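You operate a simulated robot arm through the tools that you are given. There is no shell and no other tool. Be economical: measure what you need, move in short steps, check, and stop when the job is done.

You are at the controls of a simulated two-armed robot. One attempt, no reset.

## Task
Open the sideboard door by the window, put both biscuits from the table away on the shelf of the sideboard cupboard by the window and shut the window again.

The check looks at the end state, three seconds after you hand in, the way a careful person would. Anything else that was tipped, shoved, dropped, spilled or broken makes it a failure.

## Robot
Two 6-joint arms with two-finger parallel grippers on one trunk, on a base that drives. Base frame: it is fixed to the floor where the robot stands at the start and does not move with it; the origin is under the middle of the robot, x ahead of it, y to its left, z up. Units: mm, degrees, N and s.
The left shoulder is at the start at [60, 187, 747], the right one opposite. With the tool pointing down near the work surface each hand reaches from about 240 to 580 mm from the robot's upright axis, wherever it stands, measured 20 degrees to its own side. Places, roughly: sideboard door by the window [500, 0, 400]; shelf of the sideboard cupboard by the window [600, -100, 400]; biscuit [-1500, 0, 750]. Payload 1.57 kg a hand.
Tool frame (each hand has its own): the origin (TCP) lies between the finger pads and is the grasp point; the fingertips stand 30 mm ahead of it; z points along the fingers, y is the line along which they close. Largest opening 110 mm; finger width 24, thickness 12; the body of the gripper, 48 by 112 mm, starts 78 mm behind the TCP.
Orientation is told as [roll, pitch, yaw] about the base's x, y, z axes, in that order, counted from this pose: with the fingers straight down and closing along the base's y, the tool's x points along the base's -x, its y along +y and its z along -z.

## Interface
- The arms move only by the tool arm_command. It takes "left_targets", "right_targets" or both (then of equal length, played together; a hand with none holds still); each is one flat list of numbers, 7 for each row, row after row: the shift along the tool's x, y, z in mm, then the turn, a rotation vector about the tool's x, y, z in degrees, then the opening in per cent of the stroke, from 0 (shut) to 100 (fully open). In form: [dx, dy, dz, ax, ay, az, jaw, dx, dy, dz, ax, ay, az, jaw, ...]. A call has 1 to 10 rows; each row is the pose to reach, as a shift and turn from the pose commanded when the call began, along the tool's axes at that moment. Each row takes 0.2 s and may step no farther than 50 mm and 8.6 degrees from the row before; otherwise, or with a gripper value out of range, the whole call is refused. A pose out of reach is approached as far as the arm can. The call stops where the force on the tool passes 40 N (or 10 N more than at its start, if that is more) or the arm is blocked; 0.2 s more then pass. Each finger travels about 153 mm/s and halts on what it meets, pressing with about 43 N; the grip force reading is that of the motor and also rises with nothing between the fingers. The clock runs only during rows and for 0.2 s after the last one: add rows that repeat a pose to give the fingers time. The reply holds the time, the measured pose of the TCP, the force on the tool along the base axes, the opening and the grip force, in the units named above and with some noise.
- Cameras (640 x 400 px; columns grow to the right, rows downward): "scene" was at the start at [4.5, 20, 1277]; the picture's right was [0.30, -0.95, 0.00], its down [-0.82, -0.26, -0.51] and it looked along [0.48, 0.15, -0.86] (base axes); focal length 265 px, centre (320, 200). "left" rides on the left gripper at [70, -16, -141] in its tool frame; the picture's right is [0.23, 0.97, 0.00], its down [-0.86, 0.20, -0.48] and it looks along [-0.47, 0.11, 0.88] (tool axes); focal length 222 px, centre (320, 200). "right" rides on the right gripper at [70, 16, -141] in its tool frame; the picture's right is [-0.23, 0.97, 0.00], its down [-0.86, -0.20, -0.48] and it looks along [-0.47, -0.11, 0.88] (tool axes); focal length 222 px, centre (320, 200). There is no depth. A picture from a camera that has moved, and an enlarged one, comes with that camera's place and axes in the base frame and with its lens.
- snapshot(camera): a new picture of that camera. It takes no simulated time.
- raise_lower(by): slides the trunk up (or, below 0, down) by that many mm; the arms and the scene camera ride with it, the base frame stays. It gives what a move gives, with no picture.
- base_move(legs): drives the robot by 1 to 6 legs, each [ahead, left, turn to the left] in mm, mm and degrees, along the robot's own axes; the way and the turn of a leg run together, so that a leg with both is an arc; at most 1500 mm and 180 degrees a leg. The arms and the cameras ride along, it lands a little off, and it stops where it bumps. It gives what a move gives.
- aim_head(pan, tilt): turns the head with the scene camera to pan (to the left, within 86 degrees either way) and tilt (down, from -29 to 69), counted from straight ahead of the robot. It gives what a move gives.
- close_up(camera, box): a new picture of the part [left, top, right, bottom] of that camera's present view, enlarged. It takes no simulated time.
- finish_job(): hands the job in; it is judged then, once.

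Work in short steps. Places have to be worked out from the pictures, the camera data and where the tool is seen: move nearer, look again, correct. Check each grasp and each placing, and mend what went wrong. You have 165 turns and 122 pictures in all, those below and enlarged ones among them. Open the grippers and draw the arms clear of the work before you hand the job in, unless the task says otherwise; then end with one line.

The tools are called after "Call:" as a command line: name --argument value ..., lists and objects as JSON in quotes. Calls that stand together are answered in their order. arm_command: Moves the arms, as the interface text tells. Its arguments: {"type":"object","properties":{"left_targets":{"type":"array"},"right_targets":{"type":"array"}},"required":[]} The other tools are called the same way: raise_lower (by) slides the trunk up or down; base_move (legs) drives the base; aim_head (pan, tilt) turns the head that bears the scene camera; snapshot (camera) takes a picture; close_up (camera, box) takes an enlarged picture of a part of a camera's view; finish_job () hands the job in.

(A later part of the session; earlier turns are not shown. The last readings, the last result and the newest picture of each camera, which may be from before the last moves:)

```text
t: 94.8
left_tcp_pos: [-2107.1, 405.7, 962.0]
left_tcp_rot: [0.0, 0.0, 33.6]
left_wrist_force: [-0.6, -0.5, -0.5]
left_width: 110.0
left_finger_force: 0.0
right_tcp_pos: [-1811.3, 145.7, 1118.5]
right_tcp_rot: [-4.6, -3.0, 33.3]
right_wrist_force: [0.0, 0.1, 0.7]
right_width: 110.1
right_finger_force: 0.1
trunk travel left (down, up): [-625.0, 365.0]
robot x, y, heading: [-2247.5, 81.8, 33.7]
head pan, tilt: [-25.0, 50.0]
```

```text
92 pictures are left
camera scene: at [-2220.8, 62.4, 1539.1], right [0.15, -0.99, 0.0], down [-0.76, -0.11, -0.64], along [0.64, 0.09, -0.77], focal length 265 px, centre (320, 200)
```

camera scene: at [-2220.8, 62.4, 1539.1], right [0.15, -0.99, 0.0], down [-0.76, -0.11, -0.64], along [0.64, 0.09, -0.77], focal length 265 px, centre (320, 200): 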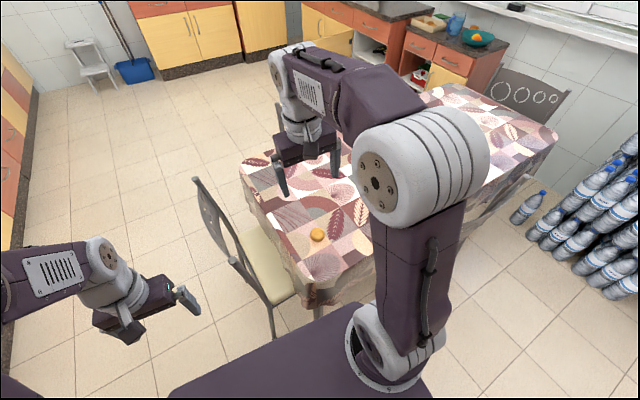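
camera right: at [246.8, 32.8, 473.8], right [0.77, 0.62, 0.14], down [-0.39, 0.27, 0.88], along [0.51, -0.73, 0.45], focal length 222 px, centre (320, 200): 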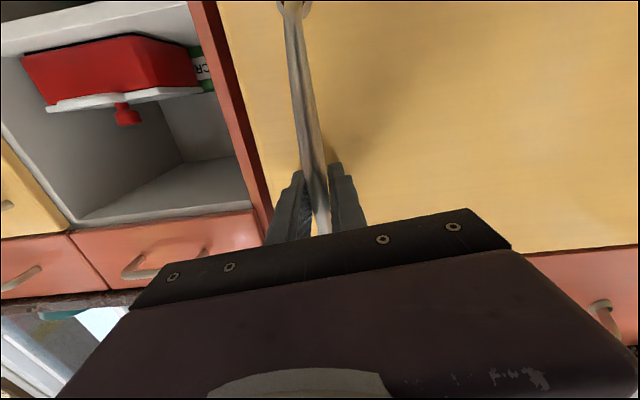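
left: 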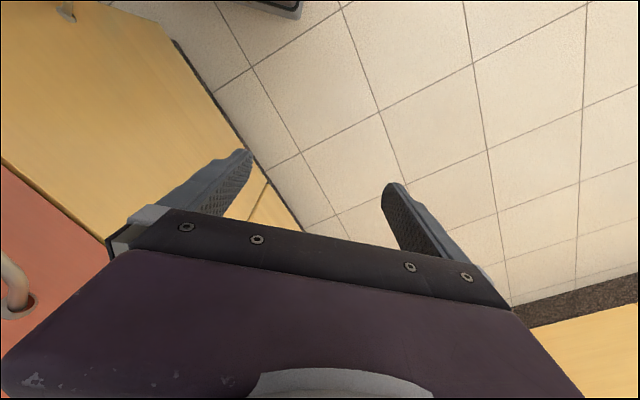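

B is seen at about (-1720,140). Sidestep 290 more to the right, then look.

Call:
base_move --legs '[[0, -290, 0]]'

Call:
aim_head --pan 0 --tilt 60

Call:
snapshot --camera "scene"

Call:
snapshot --camera "right"

Call:
snapshot --camera "left"

```text
t: 96.8
left_tcp_pos: [-1947.7, 163.3, 962.0]
left_tcp_rot: [0.1, 0.0, 33.4]
left_wrist_force: [0.5, 0.2, 1.0]
left_width: 110.1
left_finger_force: 0.1
right_tcp_pos: [-1649.6, -97.3, 1119.0]
right_tcp_rot: [-4.6, -3.1, 33.1]
right_wrist_force: [0.9, -0.4, -1.2]
right_width: 110.1
right_finger_force: 0.1
trunk travel left (down, up): [-625.0, 365.0]
robot x, y, heading: [-2085.2, -158.3, 33.2]
head pan, tilt: [-25.0, 50.0]
```

```text
t: 97.7
left_tcp_pos: [-1946.6, 163.0, 962.1]
left_tcp_rot: [0.0, 0.2, 33.4]
left_wrist_force: [-0.3, 0.5, 0.8]
left_width: 110.2
left_finger_force: 0.0
right_tcp_pos: [-1649.8, -97.6, 1118.6]
right_tcp_rot: [-4.5, -3.0, 33.1]
right_wrist_force: [0.7, -0.3, 0.4]
right_width: 109.9
right_finger_force: 0.1
trunk travel left (down, up): [-625.0, 365.0]
robot x, y, heading: [-2088.6, -155.4, 33.4]
head pan, tilt: [0.0, 60.0]
```

```text
91 pictures are left
camera scene: at [-2081.0, -154.9, 1526.5], right [0.55, -0.84, 0.0], down [-0.72, -0.48, -0.5], along [0.42, 0.27, -0.87], focal length 265 px, centre (320, 200)
```

scene: 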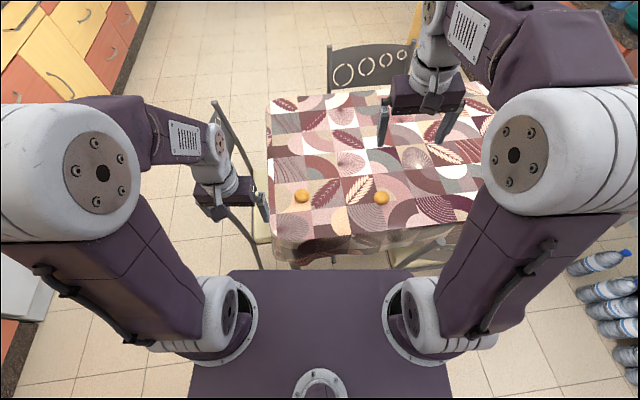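

```text
90 pictures are left
camera right: at [-1730.8, -116.0, 1255.3], right [-0.34, 0.94, -0.07], down [0.78, 0.32, 0.54], along [0.53, 0.13, -0.84], focal length 222 px, centre (320, 200)
```

right: 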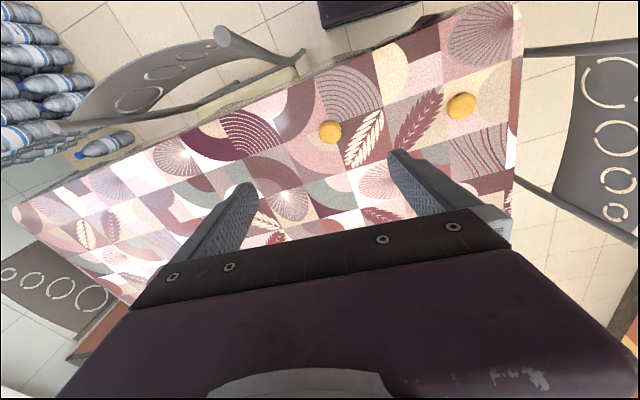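

```text
89 pictures are left
camera left: at [-1995.4, 110.8, 1103.6], right [-0.73, 0.69, 0.0], down [0.61, 0.64, 0.48], along [0.33, 0.35, -0.88], focal length 222 px, centre (320, 200)
```

left: 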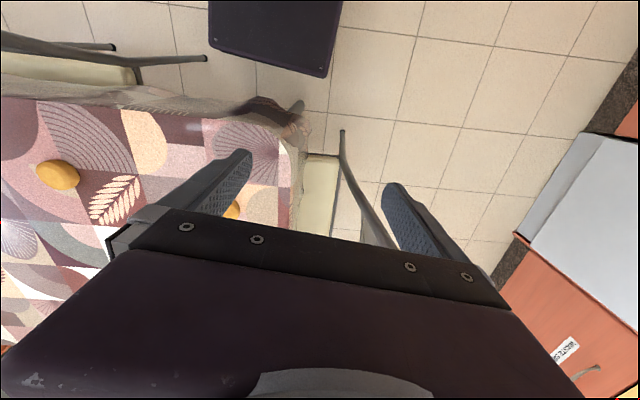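

Biscuits: A≈(-1590,-80), B≈(-1733,147), ~47 mm wide. I'll bring the right hand over A and the left hand over B, staying high, and correct the right tool's tilt.

Call:
arm_command --left_targets '[0, 0, -45, 0, 0, 0, 100, -20, -15, -80, 0, 0, 0, 100, -50, -40, -110, 0, 0, 0, 100, -85, -66, -130, 0, 0, 0, 100, -120, -92, -140, 0, 0, 0, 100, -150, -115, -140, 0, 0, 0, 100, -170, -131, -140, 0, 0, 0, 100]' --right_targets '[-10, -3, 0, -1, 1, 0, 100, -20, -6, 0, -2, 2, 0, 100, -30, -9, 0, -3, 3, 0, 100, -40, -12, 0, -4.6, 3, 0, 100, -50, -15, 0, -4.6, 3, 0, 100, -60, -18, 0, -4.6, 3, 0, 100, -60, -18, 0, -4.6, 3, 0, 100]'

Call:
raise_lower --by -220

Call:
snapshot --camera "right"

Call:
snapshot --camera "left"

```text
t: 99.3
left_tcp_pos: [-1731.2, 146.7, 1101.9]
left_tcp_rot: [0.0, 0.1, 33.4]
left_wrist_force: [0.3, 0.4, -0.2]
left_width: 109.9
left_finger_force: 0.2
right_tcp_pos: [-1589.2, -79.4, 1122.7]
right_tcp_rot: [0.1, 0.0, 32.9]
right_wrist_force: [-0.2, 0.3, -0.4]
right_width: 110.1
right_finger_force: 0.0
trunk travel left (down, up): [-625.0, 365.0]
robot x, y, heading: [-2085.7, -156.9, 33.2]
head pan, tilt: [0.0, 60.0]
```

```text
t: 101.6
left_tcp_pos: [-1732.2, 147.6, 882.2]
left_tcp_rot: [0.0, 0.1, 33.4]
left_wrist_force: [0.2, 0.1, 0.2]
left_width: 110.2
left_finger_force: 0.1
right_tcp_pos: [-1588.8, -79.5, 903.3]
right_tcp_rot: [0.0, 0.0, 33.0]
right_wrist_force: [-0.2, -0.3, -0.4]
right_width: 110.0
right_finger_force: 0.1
trunk travel left (down, up): [-405.0, 585.0]
robot x, y, heading: [-2083.3, -155.4, 33.5]
head pan, tilt: [0.0, 60.0]
```

```text
88 pictures are left
camera right: at [-1658.5, -104.0, 1045.2], right [-0.34, 0.94, 0.0], down [0.83, 0.3, 0.48], along [0.45, 0.16, -0.88], focal length 222 px, centre (320, 200)
```

right: 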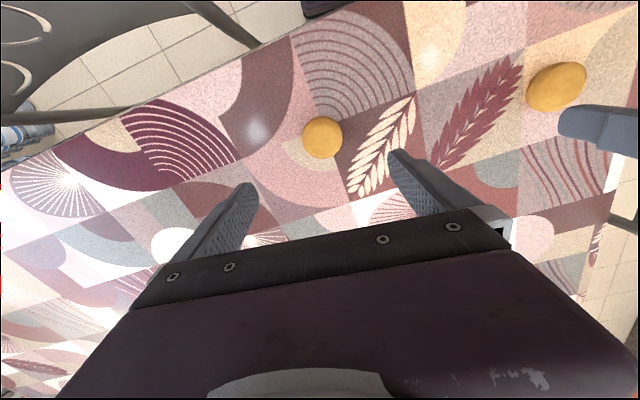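

```text
87 pictures are left
camera left: at [-1780.2, 94.8, 1023.7], right [-0.73, 0.69, 0.0], down [0.61, 0.64, 0.48], along [0.33, 0.35, -0.88], focal length 222 px, centre (320, 200)
```

left: 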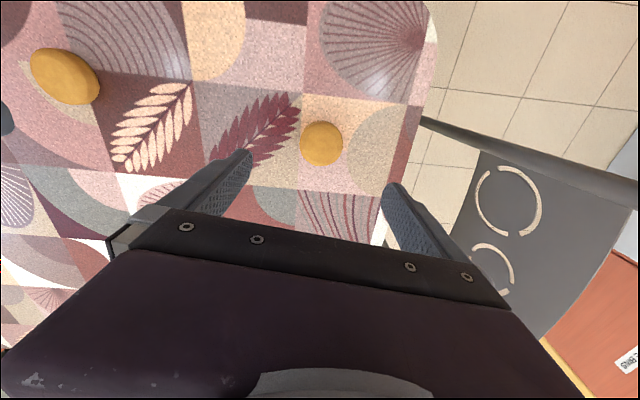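

Both hands are centred over the biscuits. Descend both to TCP z≈772.

Call:
arm_command --left_targets '[0, 0, 30, 0, 0, 0, 100, 0, 0, 60, 0, 0, 0, 100, 0, 0, 90, 0, 0, 0, 100, 0, 0, 110, 0, 0, 0, 100]' --right_targets '[2, 0, 35, 0, 0, 0, 100, 5, 0, 70, 0, 0, 0, 100, 5, 0, 105, 0, 0, 0, 100, 5, 0, 131, 0, 0, 0, 100]'

Call:
snapshot --camera "right"

Call:
snapshot --camera "left"

```text
t: 102.5
left_tcp_pos: [-1732.5, 146.9, 790.5]
left_tcp_rot: [0.0, -0.1, 33.4]
left_wrist_force: [-8.4, -5.7, 13.9]
left_width: 109.7
left_finger_force: 0.0
right_tcp_pos: [-1595.6, -81.3, 790.4]
right_tcp_rot: [0.0, -0.1, 33.0]
right_wrist_force: [-0.4, 0.1, -0.6]
right_width: 110.1
right_finger_force: 0.2
trunk travel left (down, up): [-405.0, 585.0]
robot x, y, heading: [-2088.4, -158.2, 33.4]
head pan, tilt: [0.0, 60.0]
stopped in row 4 (left hand): the force on the tool passed its limit (the readings are from after the stop); the commanded pose is now the measured one
```

```text
86 pictures are left
camera right: at [-1663.9, -106.8, 931.5], right [-0.34, 0.94, 0.0], down [0.83, 0.3, 0.48], along [0.45, 0.16, -0.88], focal length 222 px, centre (320, 200)
```

right: 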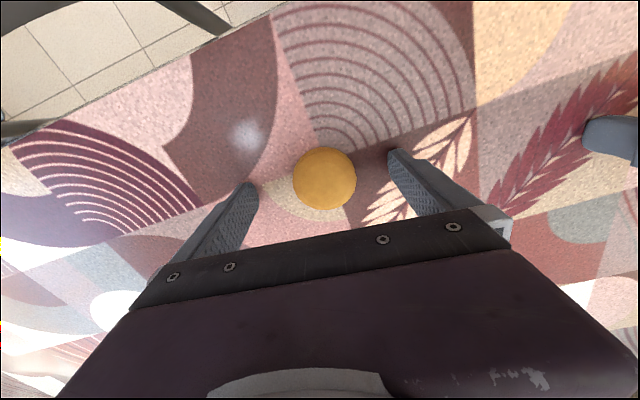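

```text
85 pictures are left
camera left: at [-1781.8, 94.1, 931.3], right [-0.73, 0.69, 0.0], down [0.6, 0.64, 0.48], along [0.33, 0.35, -0.88], focal length 222 px, centre (320, 200)
```

left: 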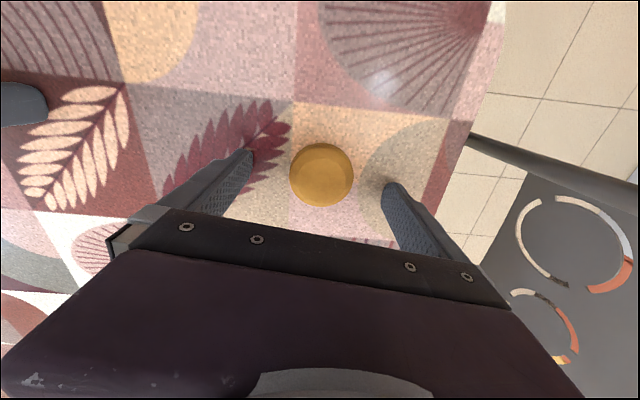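

The left tips touch the table (top at z≈760), so biscuits stand about 760–785. Lift left 3 mm, pull both hands back ~8 mm to centre, and close gently.

Call:
arm_command --left_targets '[0, 0, -3, 0, 0, 0, 100, 8, -1, -3, 0, 0, 0, 100, 8, -1, -3, 0, 0, 0, 60, 8, -1, -3, 0, 0, 0, 30, 8, -1, -3, 0, 0, 0, 30]' --right_targets '[0, 0, 0, 0, 0, 0, 100, 9, 0, 0, 0, 0, 0, 100, 9, 0, 0, 0, 0, 0, 60, 9, 0, 0, 0, 0, 0, 30, 9, 0, 0, 0, 0, 0, 30]'

Call:
snapshot --camera "right"

Call:
snapshot --camera "left"

```text
t: 103.7
left_tcp_pos: [-1737.0, 142.1, 791.1]
left_tcp_rot: [0.0, -0.3, 33.4]
left_wrist_force: [0.0, 0.0, 0.4]
left_width: 45.0
left_finger_force: 42.8
right_tcp_pos: [-1602.7, -87.0, 788.7]
right_tcp_rot: [0.1, -0.1, 33.0]
right_wrist_force: [2.2, -3.3, 7.9]
right_width: 46.0
right_finger_force: 43.3
trunk travel left (down, up): [-405.0, 585.0]
robot x, y, heading: [-2086.3, -155.7, 33.7]
head pan, tilt: [0.0, 60.0]
```

```text
84 pictures are left
camera right: at [-1671.0, -111.6, 931.4], right [-0.34, 0.94, 0.0], down [0.83, 0.3, 0.48], along [0.45, 0.16, -0.88], focal length 222 px, centre (320, 200)
```

right: 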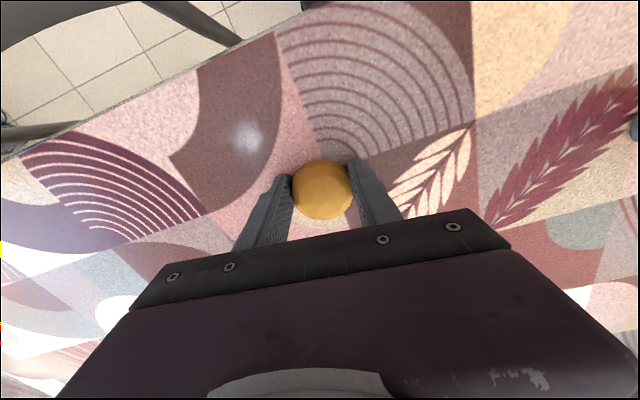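

```text
83 pictures are left
camera left: at [-1787.1, 89.4, 932.8], right [-0.73, 0.69, 0.0], down [0.6, 0.64, 0.48], along [0.33, 0.35, -0.88], focal length 222 px, centre (320, 200)
```

left: 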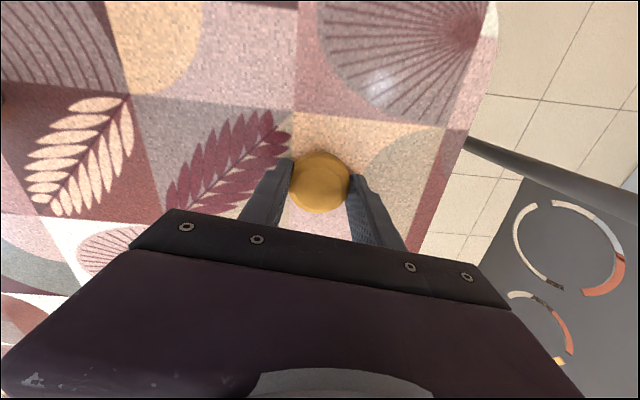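

Both biscuits are gripped (45 and 46 mm). Lift and raise the trunk, then check they hold.

Call:
arm_command --left_targets '[0, 0, -30, 0, 0, 0, 30, 0, 0, -60, 0, 0, 0, 30, 0, 0, -100, 0, 0, 0, 30]' --right_targets '[0, 0, -30, 0, 0, 0, 30, 0, 0, -60, 0, 0, 0, 30, 0, 0, -100, 0, 0, 0, 30]'

Call:
raise_lower --by 200

Call:
snapshot --camera "scene"

```text
t: 104.5
left_tcp_pos: [-1738.5, 142.1, 893.2]
left_tcp_rot: [0.0, -0.2, 33.4]
left_wrist_force: [-1.6, 0.1, 0.1]
left_width: 44.8
left_finger_force: 42.7
right_tcp_pos: [-1602.8, -85.8, 889.9]
right_tcp_rot: [0.1, 0.0, 33.0]
right_wrist_force: [0.1, -0.2, 0.0]
right_width: 45.9
right_finger_force: 43.3
trunk travel left (down, up): [-405.0, 585.0]
robot x, y, heading: [-2086.6, -159.0, 33.8]
head pan, tilt: [0.0, 60.0]
```

```text
t: 106.7
left_tcp_pos: [-1738.3, 142.0, 1092.2]
left_tcp_rot: [0.0, -0.2, 33.5]
left_wrist_force: [0.2, 0.4, -0.5]
left_width: 44.8
left_finger_force: 43.2
right_tcp_pos: [-1602.7, -85.5, 1089.3]
right_tcp_rot: [0.0, 0.0, 33.0]
right_wrist_force: [0.3, 0.0, -0.6]
right_width: 46.0
right_finger_force: 42.9
trunk travel left (down, up): [-605.0, 385.0]
robot x, y, heading: [-2090.0, -160.3, 33.5]
head pan, tilt: [0.0, 60.0]
```

```text
82 pictures are left
camera scene: at [-2080.5, -155.0, 1506.5], right [0.55, -0.83, 0.0], down [-0.72, -0.48, -0.5], along [0.42, 0.28, -0.87], focal length 265 px, centre (320, 200)
```

scene: 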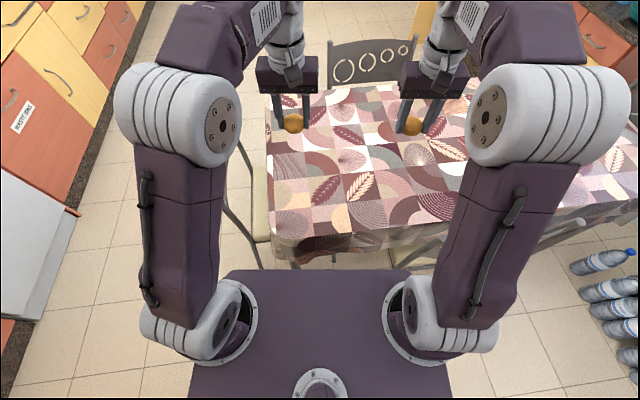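

Both biscuits hold. Drive back around the table to the cupboard side and turn toward the sideboard.

Call:
base_move --legs '[[0, 890, 0], [1350, 0, 0], [950, -1050, 0], [0, 0, -84]]'

Call:
aim_head --pan 0 --tilt 45

Call:
snapshot --camera "scene"

```text
t: 127.9
left_tcp_pos: [251.8, 644.1, 1093.3]
left_tcp_rot: [-0.1, -0.2, -51.1]
left_wrist_force: [0.8, 0.7, -0.3]
left_width: 46.2
left_finger_force: 43.0
right_tcp_pos: [35.9, 487.0, 1089.8]
right_tcp_rot: [0.1, 0.0, -51.6]
right_wrist_force: [-0.1, -0.4, 0.1]
right_width: 46.3
right_finger_force: 43.3
trunk travel left (down, up): [-605.0, 385.0]
robot x, y, heading: [-82.2, 964.6, -51.2]
head pan, tilt: [0.0, 60.0]
```

```text
t: 128.7
left_tcp_pos: [251.0, 643.7, 1090.7]
left_tcp_rot: [0.0, -0.2, -51.2]
left_wrist_force: [-0.1, 0.1, -0.1]
left_width: 45.9
left_finger_force: 42.8
right_tcp_pos: [37.4, 486.9, 1088.3]
right_tcp_rot: [0.0, 0.0, -51.7]
right_wrist_force: [-0.4, -0.2, -0.2]
right_width: 46.2
right_finger_force: 43.1
trunk travel left (down, up): [-605.0, 385.0]
robot x, y, heading: [-79.0, 964.5, -51.2]
head pan, tilt: [0.0, 45.0]
```

```text
81 pictures are left
camera scene: at [-66.8, 945.4, 1525.9], right [-0.78, -0.63, 0.0], down [-0.44, 0.55, -0.71], along [0.44, -0.55, -0.71], focal length 265 px, centre (320, 200)
```

scene: 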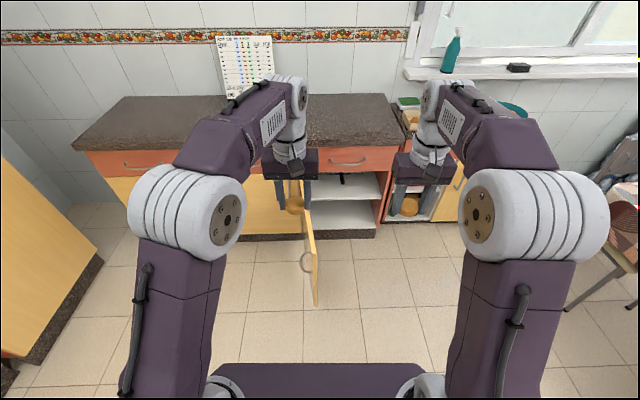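

The door points toward me at my centre line. Sidestep right 320, then lower the trunk to look into the cupboard.

Call:
base_move --legs '[[0, -320, 0]]'

Call:
raise_lower --by -400

Call:
aim_head --pan 5 --tilt 35

Call:
snapshot --camera "scene"

```text
t: 130.8
left_tcp_pos: [2.2, 444.2, 1091.5]
left_tcp_rot: [-0.1, -0.2, -51.3]
left_wrist_force: [-0.4, 0.2, -1.2]
left_width: 45.9
left_finger_force: 43.2
right_tcp_pos: [-214.1, 286.2, 1089.8]
right_tcp_rot: [0.1, 0.0, -51.8]
right_wrist_force: [0.2, 0.0, -1.3]
right_width: 46.2
right_finger_force: 42.9
trunk travel left (down, up): [-605.0, 385.0]
robot x, y, heading: [-328.9, 761.7, -51.2]
head pan, tilt: [0.0, 45.0]
```

```text
t: 134.7
left_tcp_pos: [0.9, 444.1, 691.1]
left_tcp_rot: [0.0, -0.1, -51.3]
left_wrist_force: [-0.1, 0.5, 0.1]
left_width: 46.1
left_finger_force: 42.7
right_tcp_pos: [-212.7, 286.6, 688.2]
right_tcp_rot: [0.1, 0.0, -51.6]
right_wrist_force: [0.2, -0.8, 0.5]
right_width: 45.9
right_finger_force: 43.8
trunk travel left (down, up): [-205.0, 785.0]
robot x, y, heading: [-330.5, 761.8, -51.5]
head pan, tilt: [0.0, 45.0]
```

```text
t: 135.4
left_tcp_pos: [1.2, 443.2, 691.9]
left_tcp_rot: [0.0, -0.1, -51.2]
left_wrist_force: [-0.8, -0.6, 0.0]
left_width: 46.0
left_finger_force: 42.6
right_tcp_pos: [-214.6, 286.7, 688.1]
right_tcp_rot: [0.0, 0.0, -51.6]
right_wrist_force: [-0.5, -0.3, -1.0]
right_width: 46.2
right_finger_force: 43.1
trunk travel left (down, up): [-205.0, 785.0]
robot x, y, heading: [-333.3, 762.0, -51.5]
head pan, tilt: [5.0, 35.0]
```

```text
80 pictures are left
camera scene: at [-306.1, 745.0, 1140.7], right [-0.72, -0.69, 0.0], down [-0.4, 0.41, -0.82], along [0.57, -0.59, -0.57], focal length 265 px, centre (320, 200)
```

scene: 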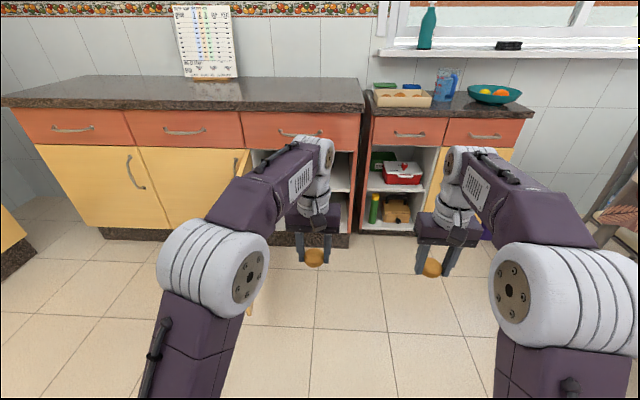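

The left arm hides the cupboard. I'll tilt both tools 43° forward (needed for placing anyway) and look with the wrist cameras.

Call:
arm_command --left_targets '[0, 0, 0, 0, -8.5, 0, 30, 0, 0, 0, 0, -17, 0, 30, 0, 0, 0, 0, -25.5, 0, 30, 0, 0, 0, 0, -34, 0, 30, 0, 0, 0, 0, -42.5, 0, 30]' --right_targets '[0, 0, 0, 0, -8.5, 0, 30, 0, 0, 0, 0, -17, 0, 30, 0, 0, 0, 0, -25.5, 0, 30, 0, 0, 0, 0, -34, 0, 30, 0, 0, 0, 0, -42.5, 0, 30]'

Call:
snapshot --camera "left"

Call:
snapshot --camera "right"

```text
t: 136.6
left_tcp_pos: [0.6, 443.3, 692.2]
left_tcp_rot: [-0.1, -42.9, -51.5]
left_wrist_force: [0.3, 0.0, 0.3]
left_width: 46.3
left_finger_force: 43.1
right_tcp_pos: [-214.0, 286.7, 688.8]
right_tcp_rot: [0.1, -42.6, -51.7]
right_wrist_force: [0.9, 0.1, 0.3]
right_width: 46.0
right_finger_force: 43.1
trunk travel left (down, up): [-205.0, 785.0]
robot x, y, heading: [-332.3, 767.2, -51.3]
head pan, tilt: [5.0, 35.0]
```

```text
79 pictures are left
camera left: at [-102.8, 548.1, 748.3], right [0.66, 0.74, -0.16], down [0.35, -0.11, 0.93], along [0.67, -0.67, -0.33], focal length 222 px, centre (320, 200)
```

left: 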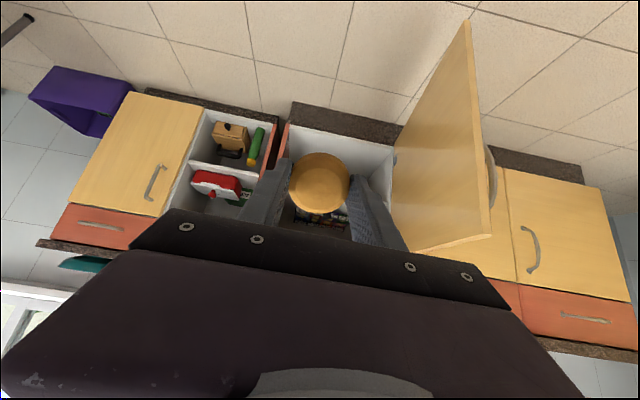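

```text
78 pictures are left
camera right: at [-292.8, 412.3, 745.9], right [0.87, 0.47, 0.15], down [0.03, -0.36, 0.93], along [0.5, -0.8, -0.33], focal length 222 px, centre (320, 200)
```

right: 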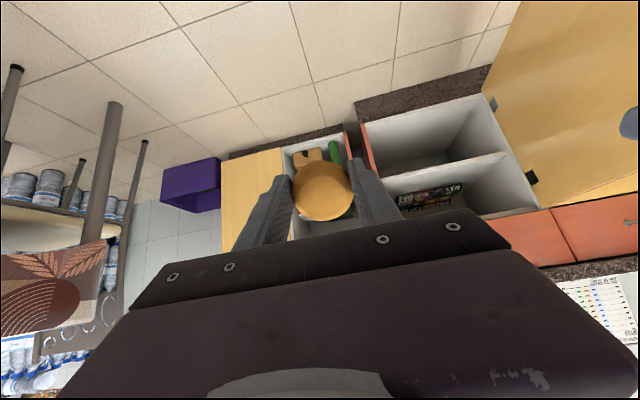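

Cupboard has one shelf with some packages standing toward the back above it. Close-up.

Call:
close_up --camera "right" --box '[350, 80, 560, 220]'

Call:
close_up --camera "left" --box '[250, 100, 430, 250]'

```text
2.86 times, centred on (455, 150) of right
camera zoom: at [-292.8, 412.3, 745.9], right [0.87, 0.47, 0.15], down [0.03, -0.36, 0.93], along [0.5, -0.8, -0.33], focal length 635 px, centre (-66, 343)
```

zoom: 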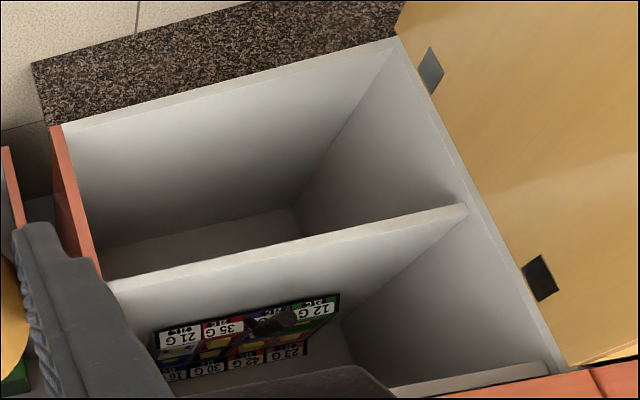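

```text
2.67 times, centred on (340, 175) of left
camera zoom: at [-102.8, 548.1, 748.3], right [0.66, 0.74, -0.16], down [0.35, -0.11, 0.93], along [0.67, -0.67, -0.33], focal length 592 px, centre (267, 267)
```

zoom: 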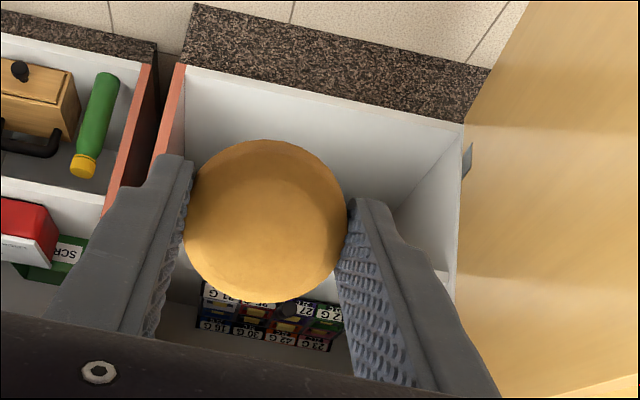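

Shelf top is z≈430, opening 451 mm wide between (341,-142) and (686,148), ceiling ≈635; the front 230 mm of the shelf are free. I'll bring the hands to 180 mm apart (left +180, right 0 lateral), so my left arm clears the door when both go in together.

Call:
arm_command --left_targets '[0, 25, 0, 0, 0, 0, 30, 0, 50, 0, 0, 0, 0, 30, 0, 75, 0, 0, 0, 0, 30, 0, 100, 0, 0, 0, 0, 30, 0, 123, 0, 0, 0, 0, 30, 0, 123, 0, 0, 0, 0, 30]' --right_targets '[0, 35, 0, 0, 0, 0, 30, 0, 70, 0, 0, 0, 0, 30, 0, 105, 0, 0, 0, 0, 30, 0, 140, 0, 0, 0, 0, 30, 0, 175, 0, 0, 0, 0, 30, 0, 208, 0, 0, 0, 0, 30]'

Call:
snapshot --camera "scene"

```text
t: 138.0
left_tcp_pos: [99.3, 520.0, 690.6]
left_tcp_rot: [-0.1, -42.7, -51.2]
left_wrist_force: [0.1, -0.1, -0.5]
left_width: 46.0
left_finger_force: 43.2
right_tcp_pos: [-49.1, 417.4, 689.0]
right_tcp_rot: [0.1, -42.5, -51.7]
right_wrist_force: [0.0, 0.0, -0.2]
right_width: 46.1
right_finger_force: 43.0
trunk travel left (down, up): [-205.0, 785.0]
robot x, y, heading: [-327.1, 763.1, -51.1]
head pan, tilt: [5.0, 35.0]
```

```text
75 pictures are left
camera scene: at [-305.8, 745.2, 1140.8], right [-0.72, -0.69, 0.0], down [-0.4, 0.41, -0.82], along [0.57, -0.59, -0.57], focal length 265 px, centre (320, 200)
```

scene: 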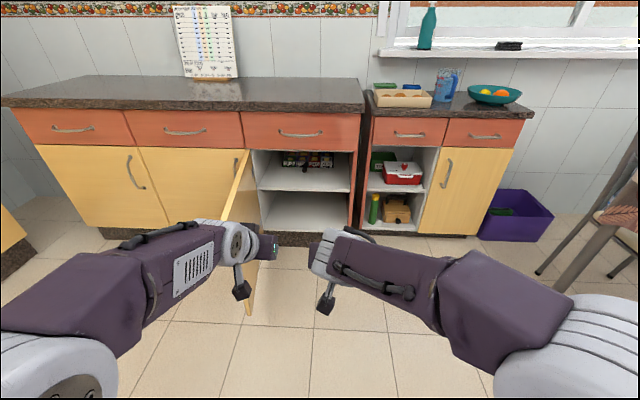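

The elbows flared outward, which would hit the door. I'll go one hand at a time with the robot turned ~32° so its body stays right of the opening: bring the right hand to −120 lateral and tuck the left hand back.

Call:
arm_command --left_targets '[0, -20, 0, 0, 0, 0, 30, 0, -40, 0, 0, 0, 0, 30, 10, -60, -10, 0, 0, 0, 30, 25, -80, -25, 0, 0, 0, 30, 45, -100, -42, 0, 0, 0, 30, 60, -120, -55, 0, 0, 0, 30, 73, -125, -68, 0, 0, 0, 30]' --right_targets '[0, -25, 0, 0, 0, 0, 30, 0, -50, 0, 0, 0, 0, 30, 0, -75, 0, 0, 0, 0, 30, 0, -95, 0, 0, 0, 0, 30, 0, -110, 0, 0, 0, 0, 30, 0, -120, 0, 0, 0, 0, 30, 0, -120, 0, 0, 0, 0, 30]'

Call:
snapshot --camera "scene"

```text
t: 139.6
left_tcp_pos: [-62.6, 520.4, 691.7]
left_tcp_rot: [-0.2, -42.8, -51.2]
left_wrist_force: [0.6, 0.4, -0.3]
left_width: 46.2
left_finger_force: 43.3
right_tcp_pos: [-144.4, 340.9, 690.1]
right_tcp_rot: [-0.1, -42.5, -51.7]
right_wrist_force: [-0.2, -0.2, -0.4]
right_width: 46.0
right_finger_force: 43.0
trunk travel left (down, up): [-205.0, 785.0]
robot x, y, heading: [-328.8, 760.5, -51.4]
head pan, tilt: [5.0, 35.0]
```

```text
74 pictures are left
camera scene: at [-306.1, 745.2, 1140.8], right [-0.72, -0.69, 0.0], down [-0.4, 0.41, -0.82], along [0.57, -0.59, -0.57], focal length 265 px, centre (320, 200)
```

scene: 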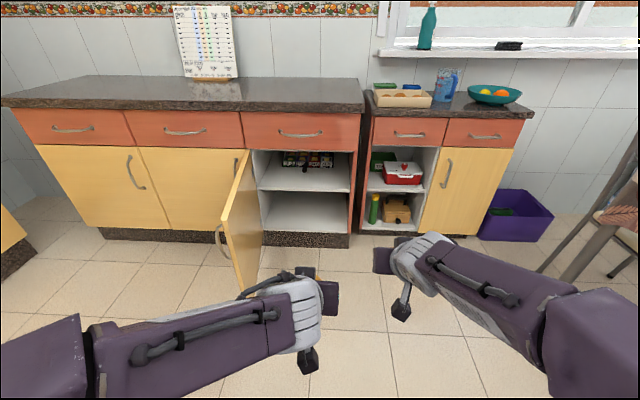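

The tilted pose makes elbows flare; for the left arm that would hit the door. Plan: place the right-hand biscuit first with the left arm back in tool-down pose; then pass the other biscuit to the right hand via the counter top. Untilt the left tool now.

Call:
arm_command --left_targets '[0, 0, 0, 0, 8.5, 0, 30, 0, 0, 0, 0, 17, 0, 30, 0, 0, 0, 0, 25.5, 0, 30, 0, 0, 0, 0, 34, 0, 30, 0, 0, 0, 0, 42.7, 0, 30, 0, 0, 0, 0, 42.7, 0, 30]'

Call:
snapshot --camera "scene"

```text
refused: row 5 steps farther than a row can; nothing moved
```

```text
73 pictures are left
camera scene: at [-306.1, 745.2, 1140.8], right [-0.72, -0.69, 0.0], down [-0.4, 0.41, -0.82], along [0.57, -0.59, -0.57], focal length 265 px, centre (320, 200)
```

scene: 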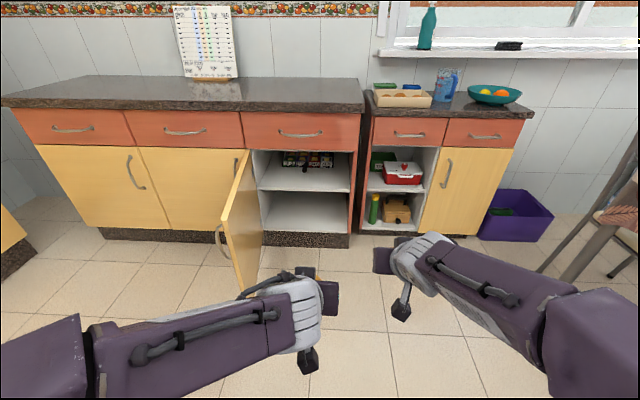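

Row slightly too large; repeat with 8.5° steps.

Call:
arm_command --left_targets '[0, 0, 0, 0, 8.5, 0, 30, 0, 0, 0, 0, 17, 0, 30, 0, 0, 0, 0, 25.5, 0, 30, 0, 0, 0, 0, 34, 0, 30, 0, 0, 0, 0, 42.5, 0, 30, 0, 0, 0, 0, 42.5, 0, 30]'

Call:
snapshot --camera "scene"

```text
t: 141.0
left_tcp_pos: [-62.6, 520.0, 691.2]
left_tcp_rot: [0.0, -0.1, -51.3]
left_wrist_force: [-0.7, 0.6, -0.5]
left_width: 46.4
left_finger_force: 42.8
right_tcp_pos: [-144.6, 340.9, 688.8]
right_tcp_rot: [0.2, -42.5, -51.6]
right_wrist_force: [-0.7, -0.1, -0.1]
right_width: 46.3
right_finger_force: 43.2
trunk travel left (down, up): [-205.0, 785.0]
robot x, y, heading: [-331.1, 765.4, -51.4]
head pan, tilt: [5.0, 35.0]
```

```text
72 pictures are left
camera scene: at [-306.1, 745.1, 1140.8], right [-0.72, -0.69, 0.0], down [-0.4, 0.41, -0.82], along [0.57, -0.59, -0.57], focal length 265 px, centre (320, 200)
```

scene: 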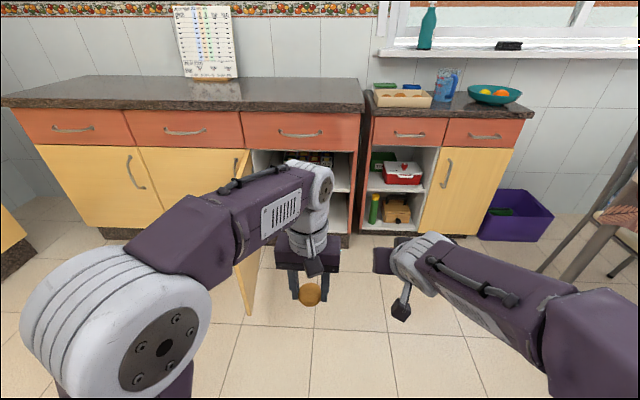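

I'll move the left hand out and back (fwd 255, left +190) and the right hand to the centre line, so I can enter straight with the robot's centre right of the opening's middle.

Call:
arm_command --left_targets '[20, 25, 0, 0, 0, 0, 30, 40, 50, 0, 0, 0, 0, 30, 60, 75, 0, 0, 0, 0, 30, 80, 100, 0, 0, 0, 0, 30, 100, 130, 0, 0, 0, 0, 30, 100, 130, 0, 0, 0, 0, 30]' --right_targets '[0, 10, 0, 0, 0, 0, 30, 0, 30, 0, 0, 0, 0, 30, 0, 50, 0, 0, 0, 0, 30, 0, 70, 0, 0, 0, 0, 30, 0, 95, 0, 0, 0, 0, 30, 0, 115, 0, 0, 0, 0, 30]'

Call:
snapshot --camera "scene"

```text
t: 142.4
left_tcp_pos: [-22.4, 680.1, 692.8]
left_tcp_rot: [0.0, -0.1, -51.3]
left_wrist_force: [-0.8, -0.3, 0.2]
left_width: 46.2
left_finger_force: 42.7
right_tcp_pos: [-53.7, 413.0, 688.1]
right_tcp_rot: [0.1, -42.5, -51.8]
right_wrist_force: [-0.4, -0.4, 0.3]
right_width: 46.0
right_finger_force: 43.1
trunk travel left (down, up): [-205.0, 785.0]
robot x, y, heading: [-330.0, 762.5, -51.0]
head pan, tilt: [5.0, 35.0]
```

```text
71 pictures are left
camera scene: at [-305.9, 745.2, 1140.8], right [-0.72, -0.69, 0.0], down [-0.4, 0.41, -0.82], along [0.57, -0.59, -0.57], focal length 265 px, centre (320, 200)
```

scene: 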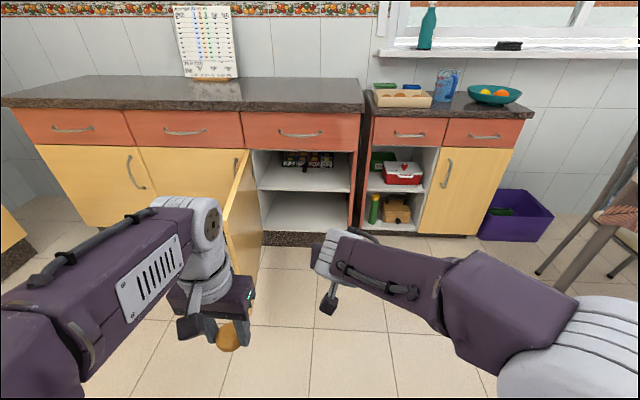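

The left elbow swings wide when folded low. Try raising the left hand high so that arm is above the door instead.

Call:
arm_command --left_targets '[0, 0, -45, 0, 0, 0, 30, 0, 0, -90, 0, 0, 0, 30, 0, 0, -135, 0, 0, 0, 30, 0, 0, -180, 0, 0, 0, 30, 0, 0, -225, 0, 0, 0, 30, 0, 0, -270, 0, 0, 0, 30, 0, 0, -300, 0, 0, 0, 30]'

Call:
aim_head --pan 30 --tilt 35

Call:
snapshot --camera "scene"

```text
t: 144.0
left_tcp_pos: [-23.9, 679.6, 859.0]
left_tcp_rot: [0.0, -0.4, -51.4]
left_wrist_force: [-0.2, -1.0, -0.1]
left_width: 46.1
left_finger_force: 43.2
left hand out of reach, approached as far as the arm can: row 4, 5, 6, 7
right_tcp_pos: [-53.8, 412.3, 688.2]
right_tcp_rot: [-0.1, -42.6, -51.7]
right_wrist_force: [-0.6, -0.2, -0.6]
right_width: 46.0
right_finger_force: 43.5
trunk travel left (down, up): [-205.0, 785.0]
robot x, y, heading: [-327.7, 763.0, -51.2]
head pan, tilt: [5.0, 35.0]
```

```text
t: 144.9
left_tcp_pos: [-23.8, 678.6, 857.9]
left_tcp_rot: [0.0, -0.3, -51.2]
left_wrist_force: [0.3, -0.8, 0.3]
left_width: 46.1
left_finger_force: 43.4
right_tcp_pos: [-52.9, 412.8, 687.9]
right_tcp_rot: [-0.1, -42.5, -51.5]
right_wrist_force: [0.2, -0.3, -0.1]
right_width: 45.9
right_finger_force: 42.6
trunk travel left (down, up): [-205.0, 785.0]
robot x, y, heading: [-328.1, 761.8, -51.1]
head pan, tilt: [30.0, 35.0]
```

```text
70 pictures are left
camera scene: at [-284.9, 776.7, 1140.8], right [-0.36, -0.93, 0.0], down [-0.53, 0.21, -0.82], along [0.76, -0.3, -0.57], focal length 265 px, centre (320, 200)
```

scene: 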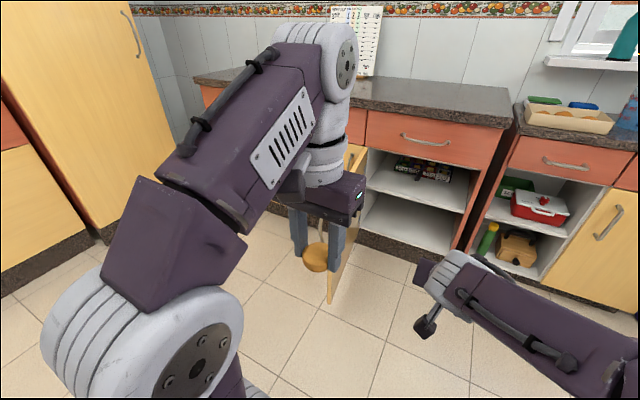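

The left elbow is now up and compact (lateral ≈228, above door height once lowered). Lower the trunk 190 and drive to a pre-entry spot, 150 mm short.

Call:
raise_lower --by -190

Call:
base_move --legs '[[300, 75, 1], [290, 0, 0]]'

Call:
aim_head --pan 15 --tilt 40

Call:
snapshot --camera "scene"

Call:
snapshot --camera "right"

```text
t: 146.9
left_tcp_pos: [-23.5, 679.8, 669.4]
left_tcp_rot: [0.0, -0.3, -51.3]
left_wrist_force: [-1.1, 0.4, -0.2]
left_width: 46.2
left_finger_force: 43.2
right_tcp_pos: [-53.2, 413.4, 498.8]
right_tcp_rot: [0.1, -42.5, -51.7]
right_wrist_force: [0.2, 0.2, 0.0]
right_width: 46.2
right_finger_force: 42.8
trunk travel left (down, up): [-15.0, 975.0]
robot x, y, heading: [-333.3, 763.0, -51.5]
head pan, tilt: [30.0, 35.0]
```

```text
t: 150.6
left_tcp_pos: [409.6, 277.4, 669.9]
left_tcp_rot: [0.0, -0.3, -50.3]
left_wrist_force: [0.1, 0.4, -0.8]
left_width: 45.9
left_finger_force: 43.1
right_tcp_pos: [385.0, 11.5, 499.1]
right_tcp_rot: [0.0, -42.5, -50.7]
right_wrist_force: [0.7, -0.7, -0.3]
right_width: 46.2
right_finger_force: 43.4
trunk travel left (down, up): [-15.0, 975.0]
robot x, y, heading: [103.7, 353.2, -49.9]
head pan, tilt: [30.0, 35.0]
```

```text
t: 151.4
left_tcp_pos: [408.8, 277.8, 668.4]
left_tcp_rot: [0.1, -0.4, -50.2]
left_wrist_force: [0.2, 0.9, 0.6]
left_width: 46.1
left_finger_force: 42.6
right_tcp_pos: [384.7, 11.4, 497.6]
right_tcp_rot: [0.0, -42.5, -50.7]
right_wrist_force: [-0.5, 0.3, 0.2]
right_width: 46.1
right_finger_force: 42.9
trunk travel left (down, up): [-15.0, 975.0]
robot x, y, heading: [102.9, 354.4, -49.9]
head pan, tilt: [15.0, 40.0]
```

```text
69 pictures are left
camera scene: at [133.6, 352.6, 943.3], right [-0.58, -0.82, 0.0], down [-0.53, 0.37, -0.77], along [0.63, -0.44, -0.64], focal length 265 px, centre (320, 200)
```

scene: 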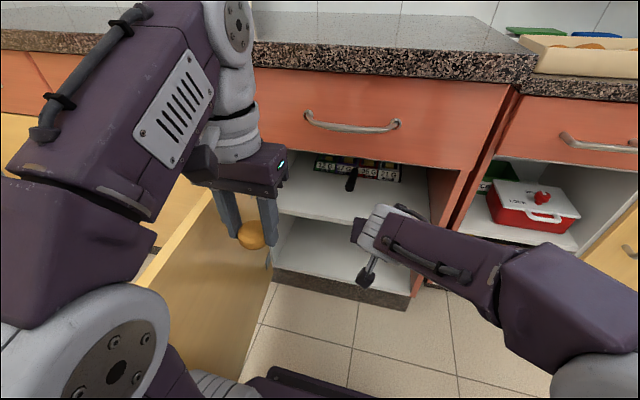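

```text
68 pictures are left
camera right: at [302.7, 135.1, 555.9], right [0.86, 0.49, 0.15], down [0.04, -0.36, 0.93], along [0.51, -0.79, -0.33], focal length 222 px, centre (320, 200)
```

right: 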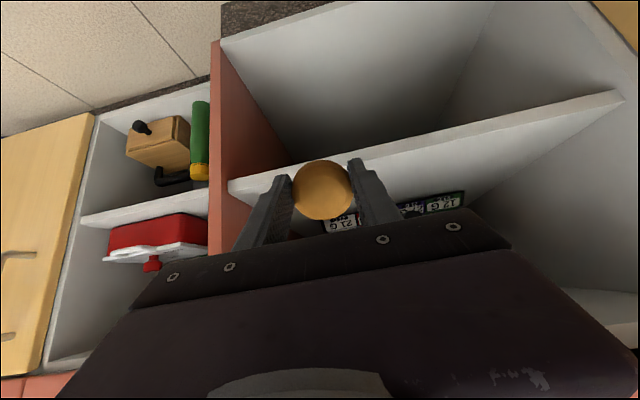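

Shelf edge confirmed at z≈430–437. Move in 162 ahead, 15 right, in two legs.

Call:
base_move --legs '[[90, -15, 0], [72, 0, 0]]'

Call:
snapshot --camera "right"

Call:
snapshot --camera "scene"

```text
t: 153.1
left_tcp_pos: [501.7, 143.8, 669.2]
left_tcp_rot: [0.1, -0.3, -50.3]
left_wrist_force: [0.0, -0.3, 0.3]
left_width: 46.2
left_finger_force: 42.9
right_tcp_pos: [476.0, -122.4, 498.3]
right_tcp_rot: [0.1, -42.5, -50.7]
right_wrist_force: [0.0, -1.2, -0.3]
right_width: 46.1
right_finger_force: 42.6
trunk travel left (down, up): [-15.0, 975.0]
robot x, y, heading: [191.6, 221.3, -49.9]
head pan, tilt: [15.0, 40.0]
```

```text
67 pictures are left
camera right: at [394.4, 0.8, 555.9], right [0.86, 0.49, 0.15], down [0.04, -0.36, 0.93], along [0.51, -0.79, -0.33], focal length 222 px, centre (320, 200)
```

right: 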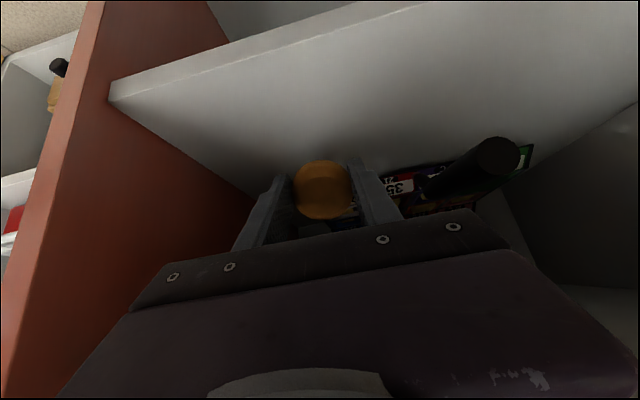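

```text
66 pictures are left
camera scene: at [225.4, 218.4, 943.2], right [-0.58, -0.82, 0.0], down [-0.52, 0.37, -0.77], along [0.63, -0.44, -0.64], focal length 265 px, centre (320, 200)
```

scene: 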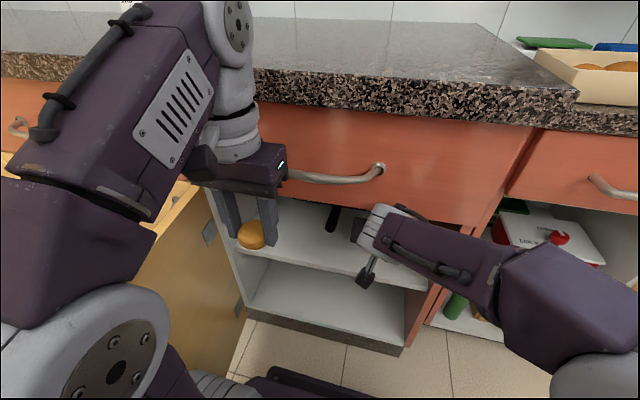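

A black handle sticks out at lateral ≈+20 deeper in; to leave room I'll shift 30 mm further right, then lower gently.

Call:
base_move --legs '[[0, -30, 0]]'

Call:
arm_command --right_targets '[5.4, 0, 5.9, 0, 0, 0, 30, 10.8, 0, 11.8, 0, 0, 0, 30, 14.9, 0, 16.2, 0, 0, 0, 30]'

Call:
snapshot --camera "right"

```text
t: 153.9
left_tcp_pos: [479.6, 125.3, 668.4]
left_tcp_rot: [0.1, -0.3, -50.3]
left_wrist_force: [0.1, 0.0, 0.5]
left_width: 46.2
left_finger_force: 42.9
right_tcp_pos: [453.4, -141.7, 498.8]
right_tcp_rot: [0.0, -42.5, -50.7]
right_wrist_force: [-1.0, 0.7, -0.7]
right_width: 46.3
right_finger_force: 43.2
trunk travel left (down, up): [-15.0, 975.0]
robot x, y, heading: [171.9, 205.2, -50.4]
head pan, tilt: [15.0, 40.0]
```

```text
t: 154.8
left_tcp_pos: [477.5, 125.0, 668.5]
left_tcp_rot: [0.0, -0.4, -50.3]
left_wrist_force: [-0.5, 0.7, -0.6]
left_width: 46.3
left_finger_force: 42.6
right_tcp_pos: [452.6, -143.5, 476.3]
right_tcp_rot: [0.0, -42.5, -50.7]
right_wrist_force: [-0.4, -0.1, 1.4]
right_width: 46.1
right_finger_force: 43.1
trunk travel left (down, up): [-15.0, 975.0]
robot x, y, heading: [171.8, 205.0, -50.3]
head pan, tilt: [15.0, 40.0]
```

```text
65 pictures are left
camera right: at [371.1, -18.5, 533.8], right [0.86, 0.49, 0.15], down [0.04, -0.36, 0.93], along [0.51, -0.79, -0.33], focal length 222 px, centre (320, 200)
```

right: 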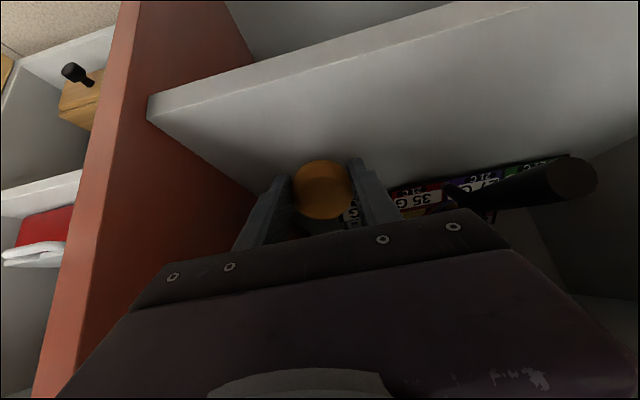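

No contact at z 476; lower 3 mm at a time.

Call:
arm_command --right_targets '[2, 0, 2.2, 0, 0, 0, 30, 4, 0, 4.4, 0, 0, 0, 30]'

Call:
arm_command --right_targets '[2, 0, 2.2, 0, 0, 0, 30, 4, 0, 4.4, 0, 0, 0, 30]'

```text
t: 155.3
left_tcp_pos: [477.7, 125.5, 669.2]
left_tcp_rot: [0.0, -0.3, -50.3]
left_wrist_force: [0.3, -0.3, 0.4]
left_width: 46.1
left_finger_force: 42.8
right_tcp_pos: [453.1, -142.6, 470.4]
right_tcp_rot: [0.2, -42.5, -50.7]
right_wrist_force: [0.1, 0.7, 0.1]
right_width: 46.3
right_finger_force: 43.2
trunk travel left (down, up): [-15.0, 975.0]
robot x, y, heading: [171.4, 200.0, -50.2]
head pan, tilt: [15.0, 40.0]
```

```text
t: 155.9
left_tcp_pos: [478.9, 124.9, 669.1]
left_tcp_rot: [-0.1, -0.2, -50.3]
left_wrist_force: [0.8, 0.3, 0.8]
left_width: 46.2
left_finger_force: 42.8
right_tcp_pos: [452.6, -141.3, 465.8]
right_tcp_rot: [0.0, -42.5, -50.7]
right_wrist_force: [-0.4, -0.2, -0.5]
right_width: 46.0
right_finger_force: 42.9
trunk travel left (down, up): [-15.0, 975.0]
robot x, y, heading: [169.9, 200.5, -50.0]
head pan, tilt: [15.0, 40.0]
```

Still free; go on lowering.

Call:
arm_command --right_targets '[2, 0, 2.2, 0, 0, 0, 30, 4, 0, 4.4, 0, 0, 0, 30]'

Call:
arm_command --right_targets '[2, 0, 2.2, 0, 0, 0, 30, 4, 0, 4.4, 0, 0, 0, 30]'

Call:
snapshot --camera "scene"

```text
t: 156.6
left_tcp_pos: [478.0, 126.2, 671.2]
left_tcp_rot: [0.1, -0.5, -50.3]
left_wrist_force: [0.2, 0.3, -0.3]
left_width: 46.0
left_finger_force: 43.0
right_tcp_pos: [453.4, -141.2, 462.7]
right_tcp_rot: [0.3, -42.9, -50.8]
right_wrist_force: [-3.3, -2.7, 27.3]
right_width: 46.3
right_finger_force: 43.5
trunk travel left (down, up): [-15.0, 975.0]
robot x, y, heading: [172.2, 202.5, -50.3]
head pan, tilt: [15.0, 40.0]
```

```text
t: 157.1
left_tcp_pos: [478.2, 125.1, 668.9]
left_tcp_rot: [0.1, -0.4, -50.3]
left_wrist_force: [0.1, 0.7, -0.1]
left_width: 46.1
left_finger_force: 43.4
right_tcp_pos: [454.2, -141.3, 459.0]
right_tcp_rot: [0.6, -43.3, -51.0]
right_wrist_force: [0.0, -0.9, 16.5]
right_width: 45.9
right_finger_force: 42.5
trunk travel left (down, up): [-15.0, 975.0]
robot x, y, heading: [167.4, 198.7, -50.0]
head pan, tilt: [15.0, 40.0]
stopped in row 2 (right hand): the force on the tool passed its limit (the readings are from after the stop); the commanded pose is now the measured one
```

```text
64 pictures are left
camera scene: at [201.5, 200.3, 942.9], right [-0.58, -0.82, 0.0], down [-0.52, 0.37, -0.77], along [0.63, -0.44, -0.64], focal length 265 px, centre (320, 200)
```

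scene: 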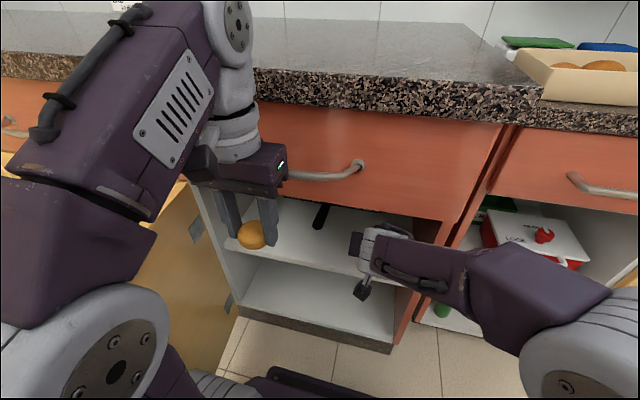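

Contact with the shelf. Open to 60 % and then withdraw along the tool axis.

Call:
arm_command --right_targets '[0, 0, 0, 0, 0, 0, 45, 0, 0, 0, 0, 0, 0, 60, 0, 0, 0, 0, 0, 0, 62, 0, 0, 0, 0, 0, 0, 62, 0, 0, -20, 0, 0, 0, 62, 0, 0, -50, 0, 0, 0, 62]'

Call:
snapshot --camera "right"

```text
t: 158.5
left_tcp_pos: [478.1, 125.2, 669.8]
left_tcp_rot: [0.0, -0.3, -50.2]
left_wrist_force: [0.6, 0.0, -1.2]
left_width: 46.1
left_finger_force: 42.9
right_tcp_pos: [431.3, -116.4, 492.8]
right_tcp_rot: [0.3, -42.7, -50.9]
right_wrist_force: [-0.4, 0.7, 0.7]
right_width: 68.1
right_finger_force: 0.2
trunk travel left (down, up): [-15.0, 975.0]
robot x, y, heading: [169.7, 203.8, -50.3]
head pan, tilt: [15.0, 40.0]
```

```text
63 pictures are left
camera right: at [349.6, 7.3, 549.8], right [0.86, 0.49, 0.16], down [0.04, -0.36, 0.93], along [0.51, -0.79, -0.33], focal length 222 px, centre (320, 200)
```

right: 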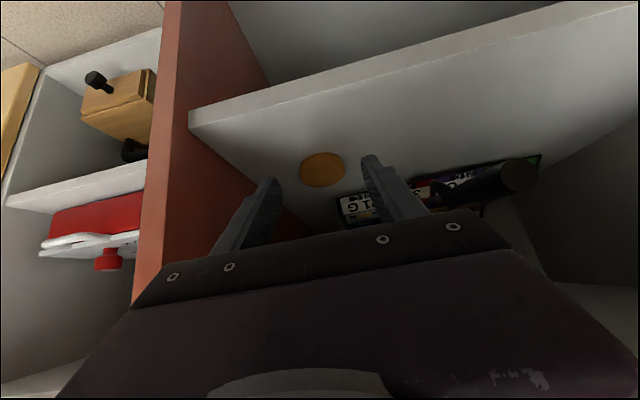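

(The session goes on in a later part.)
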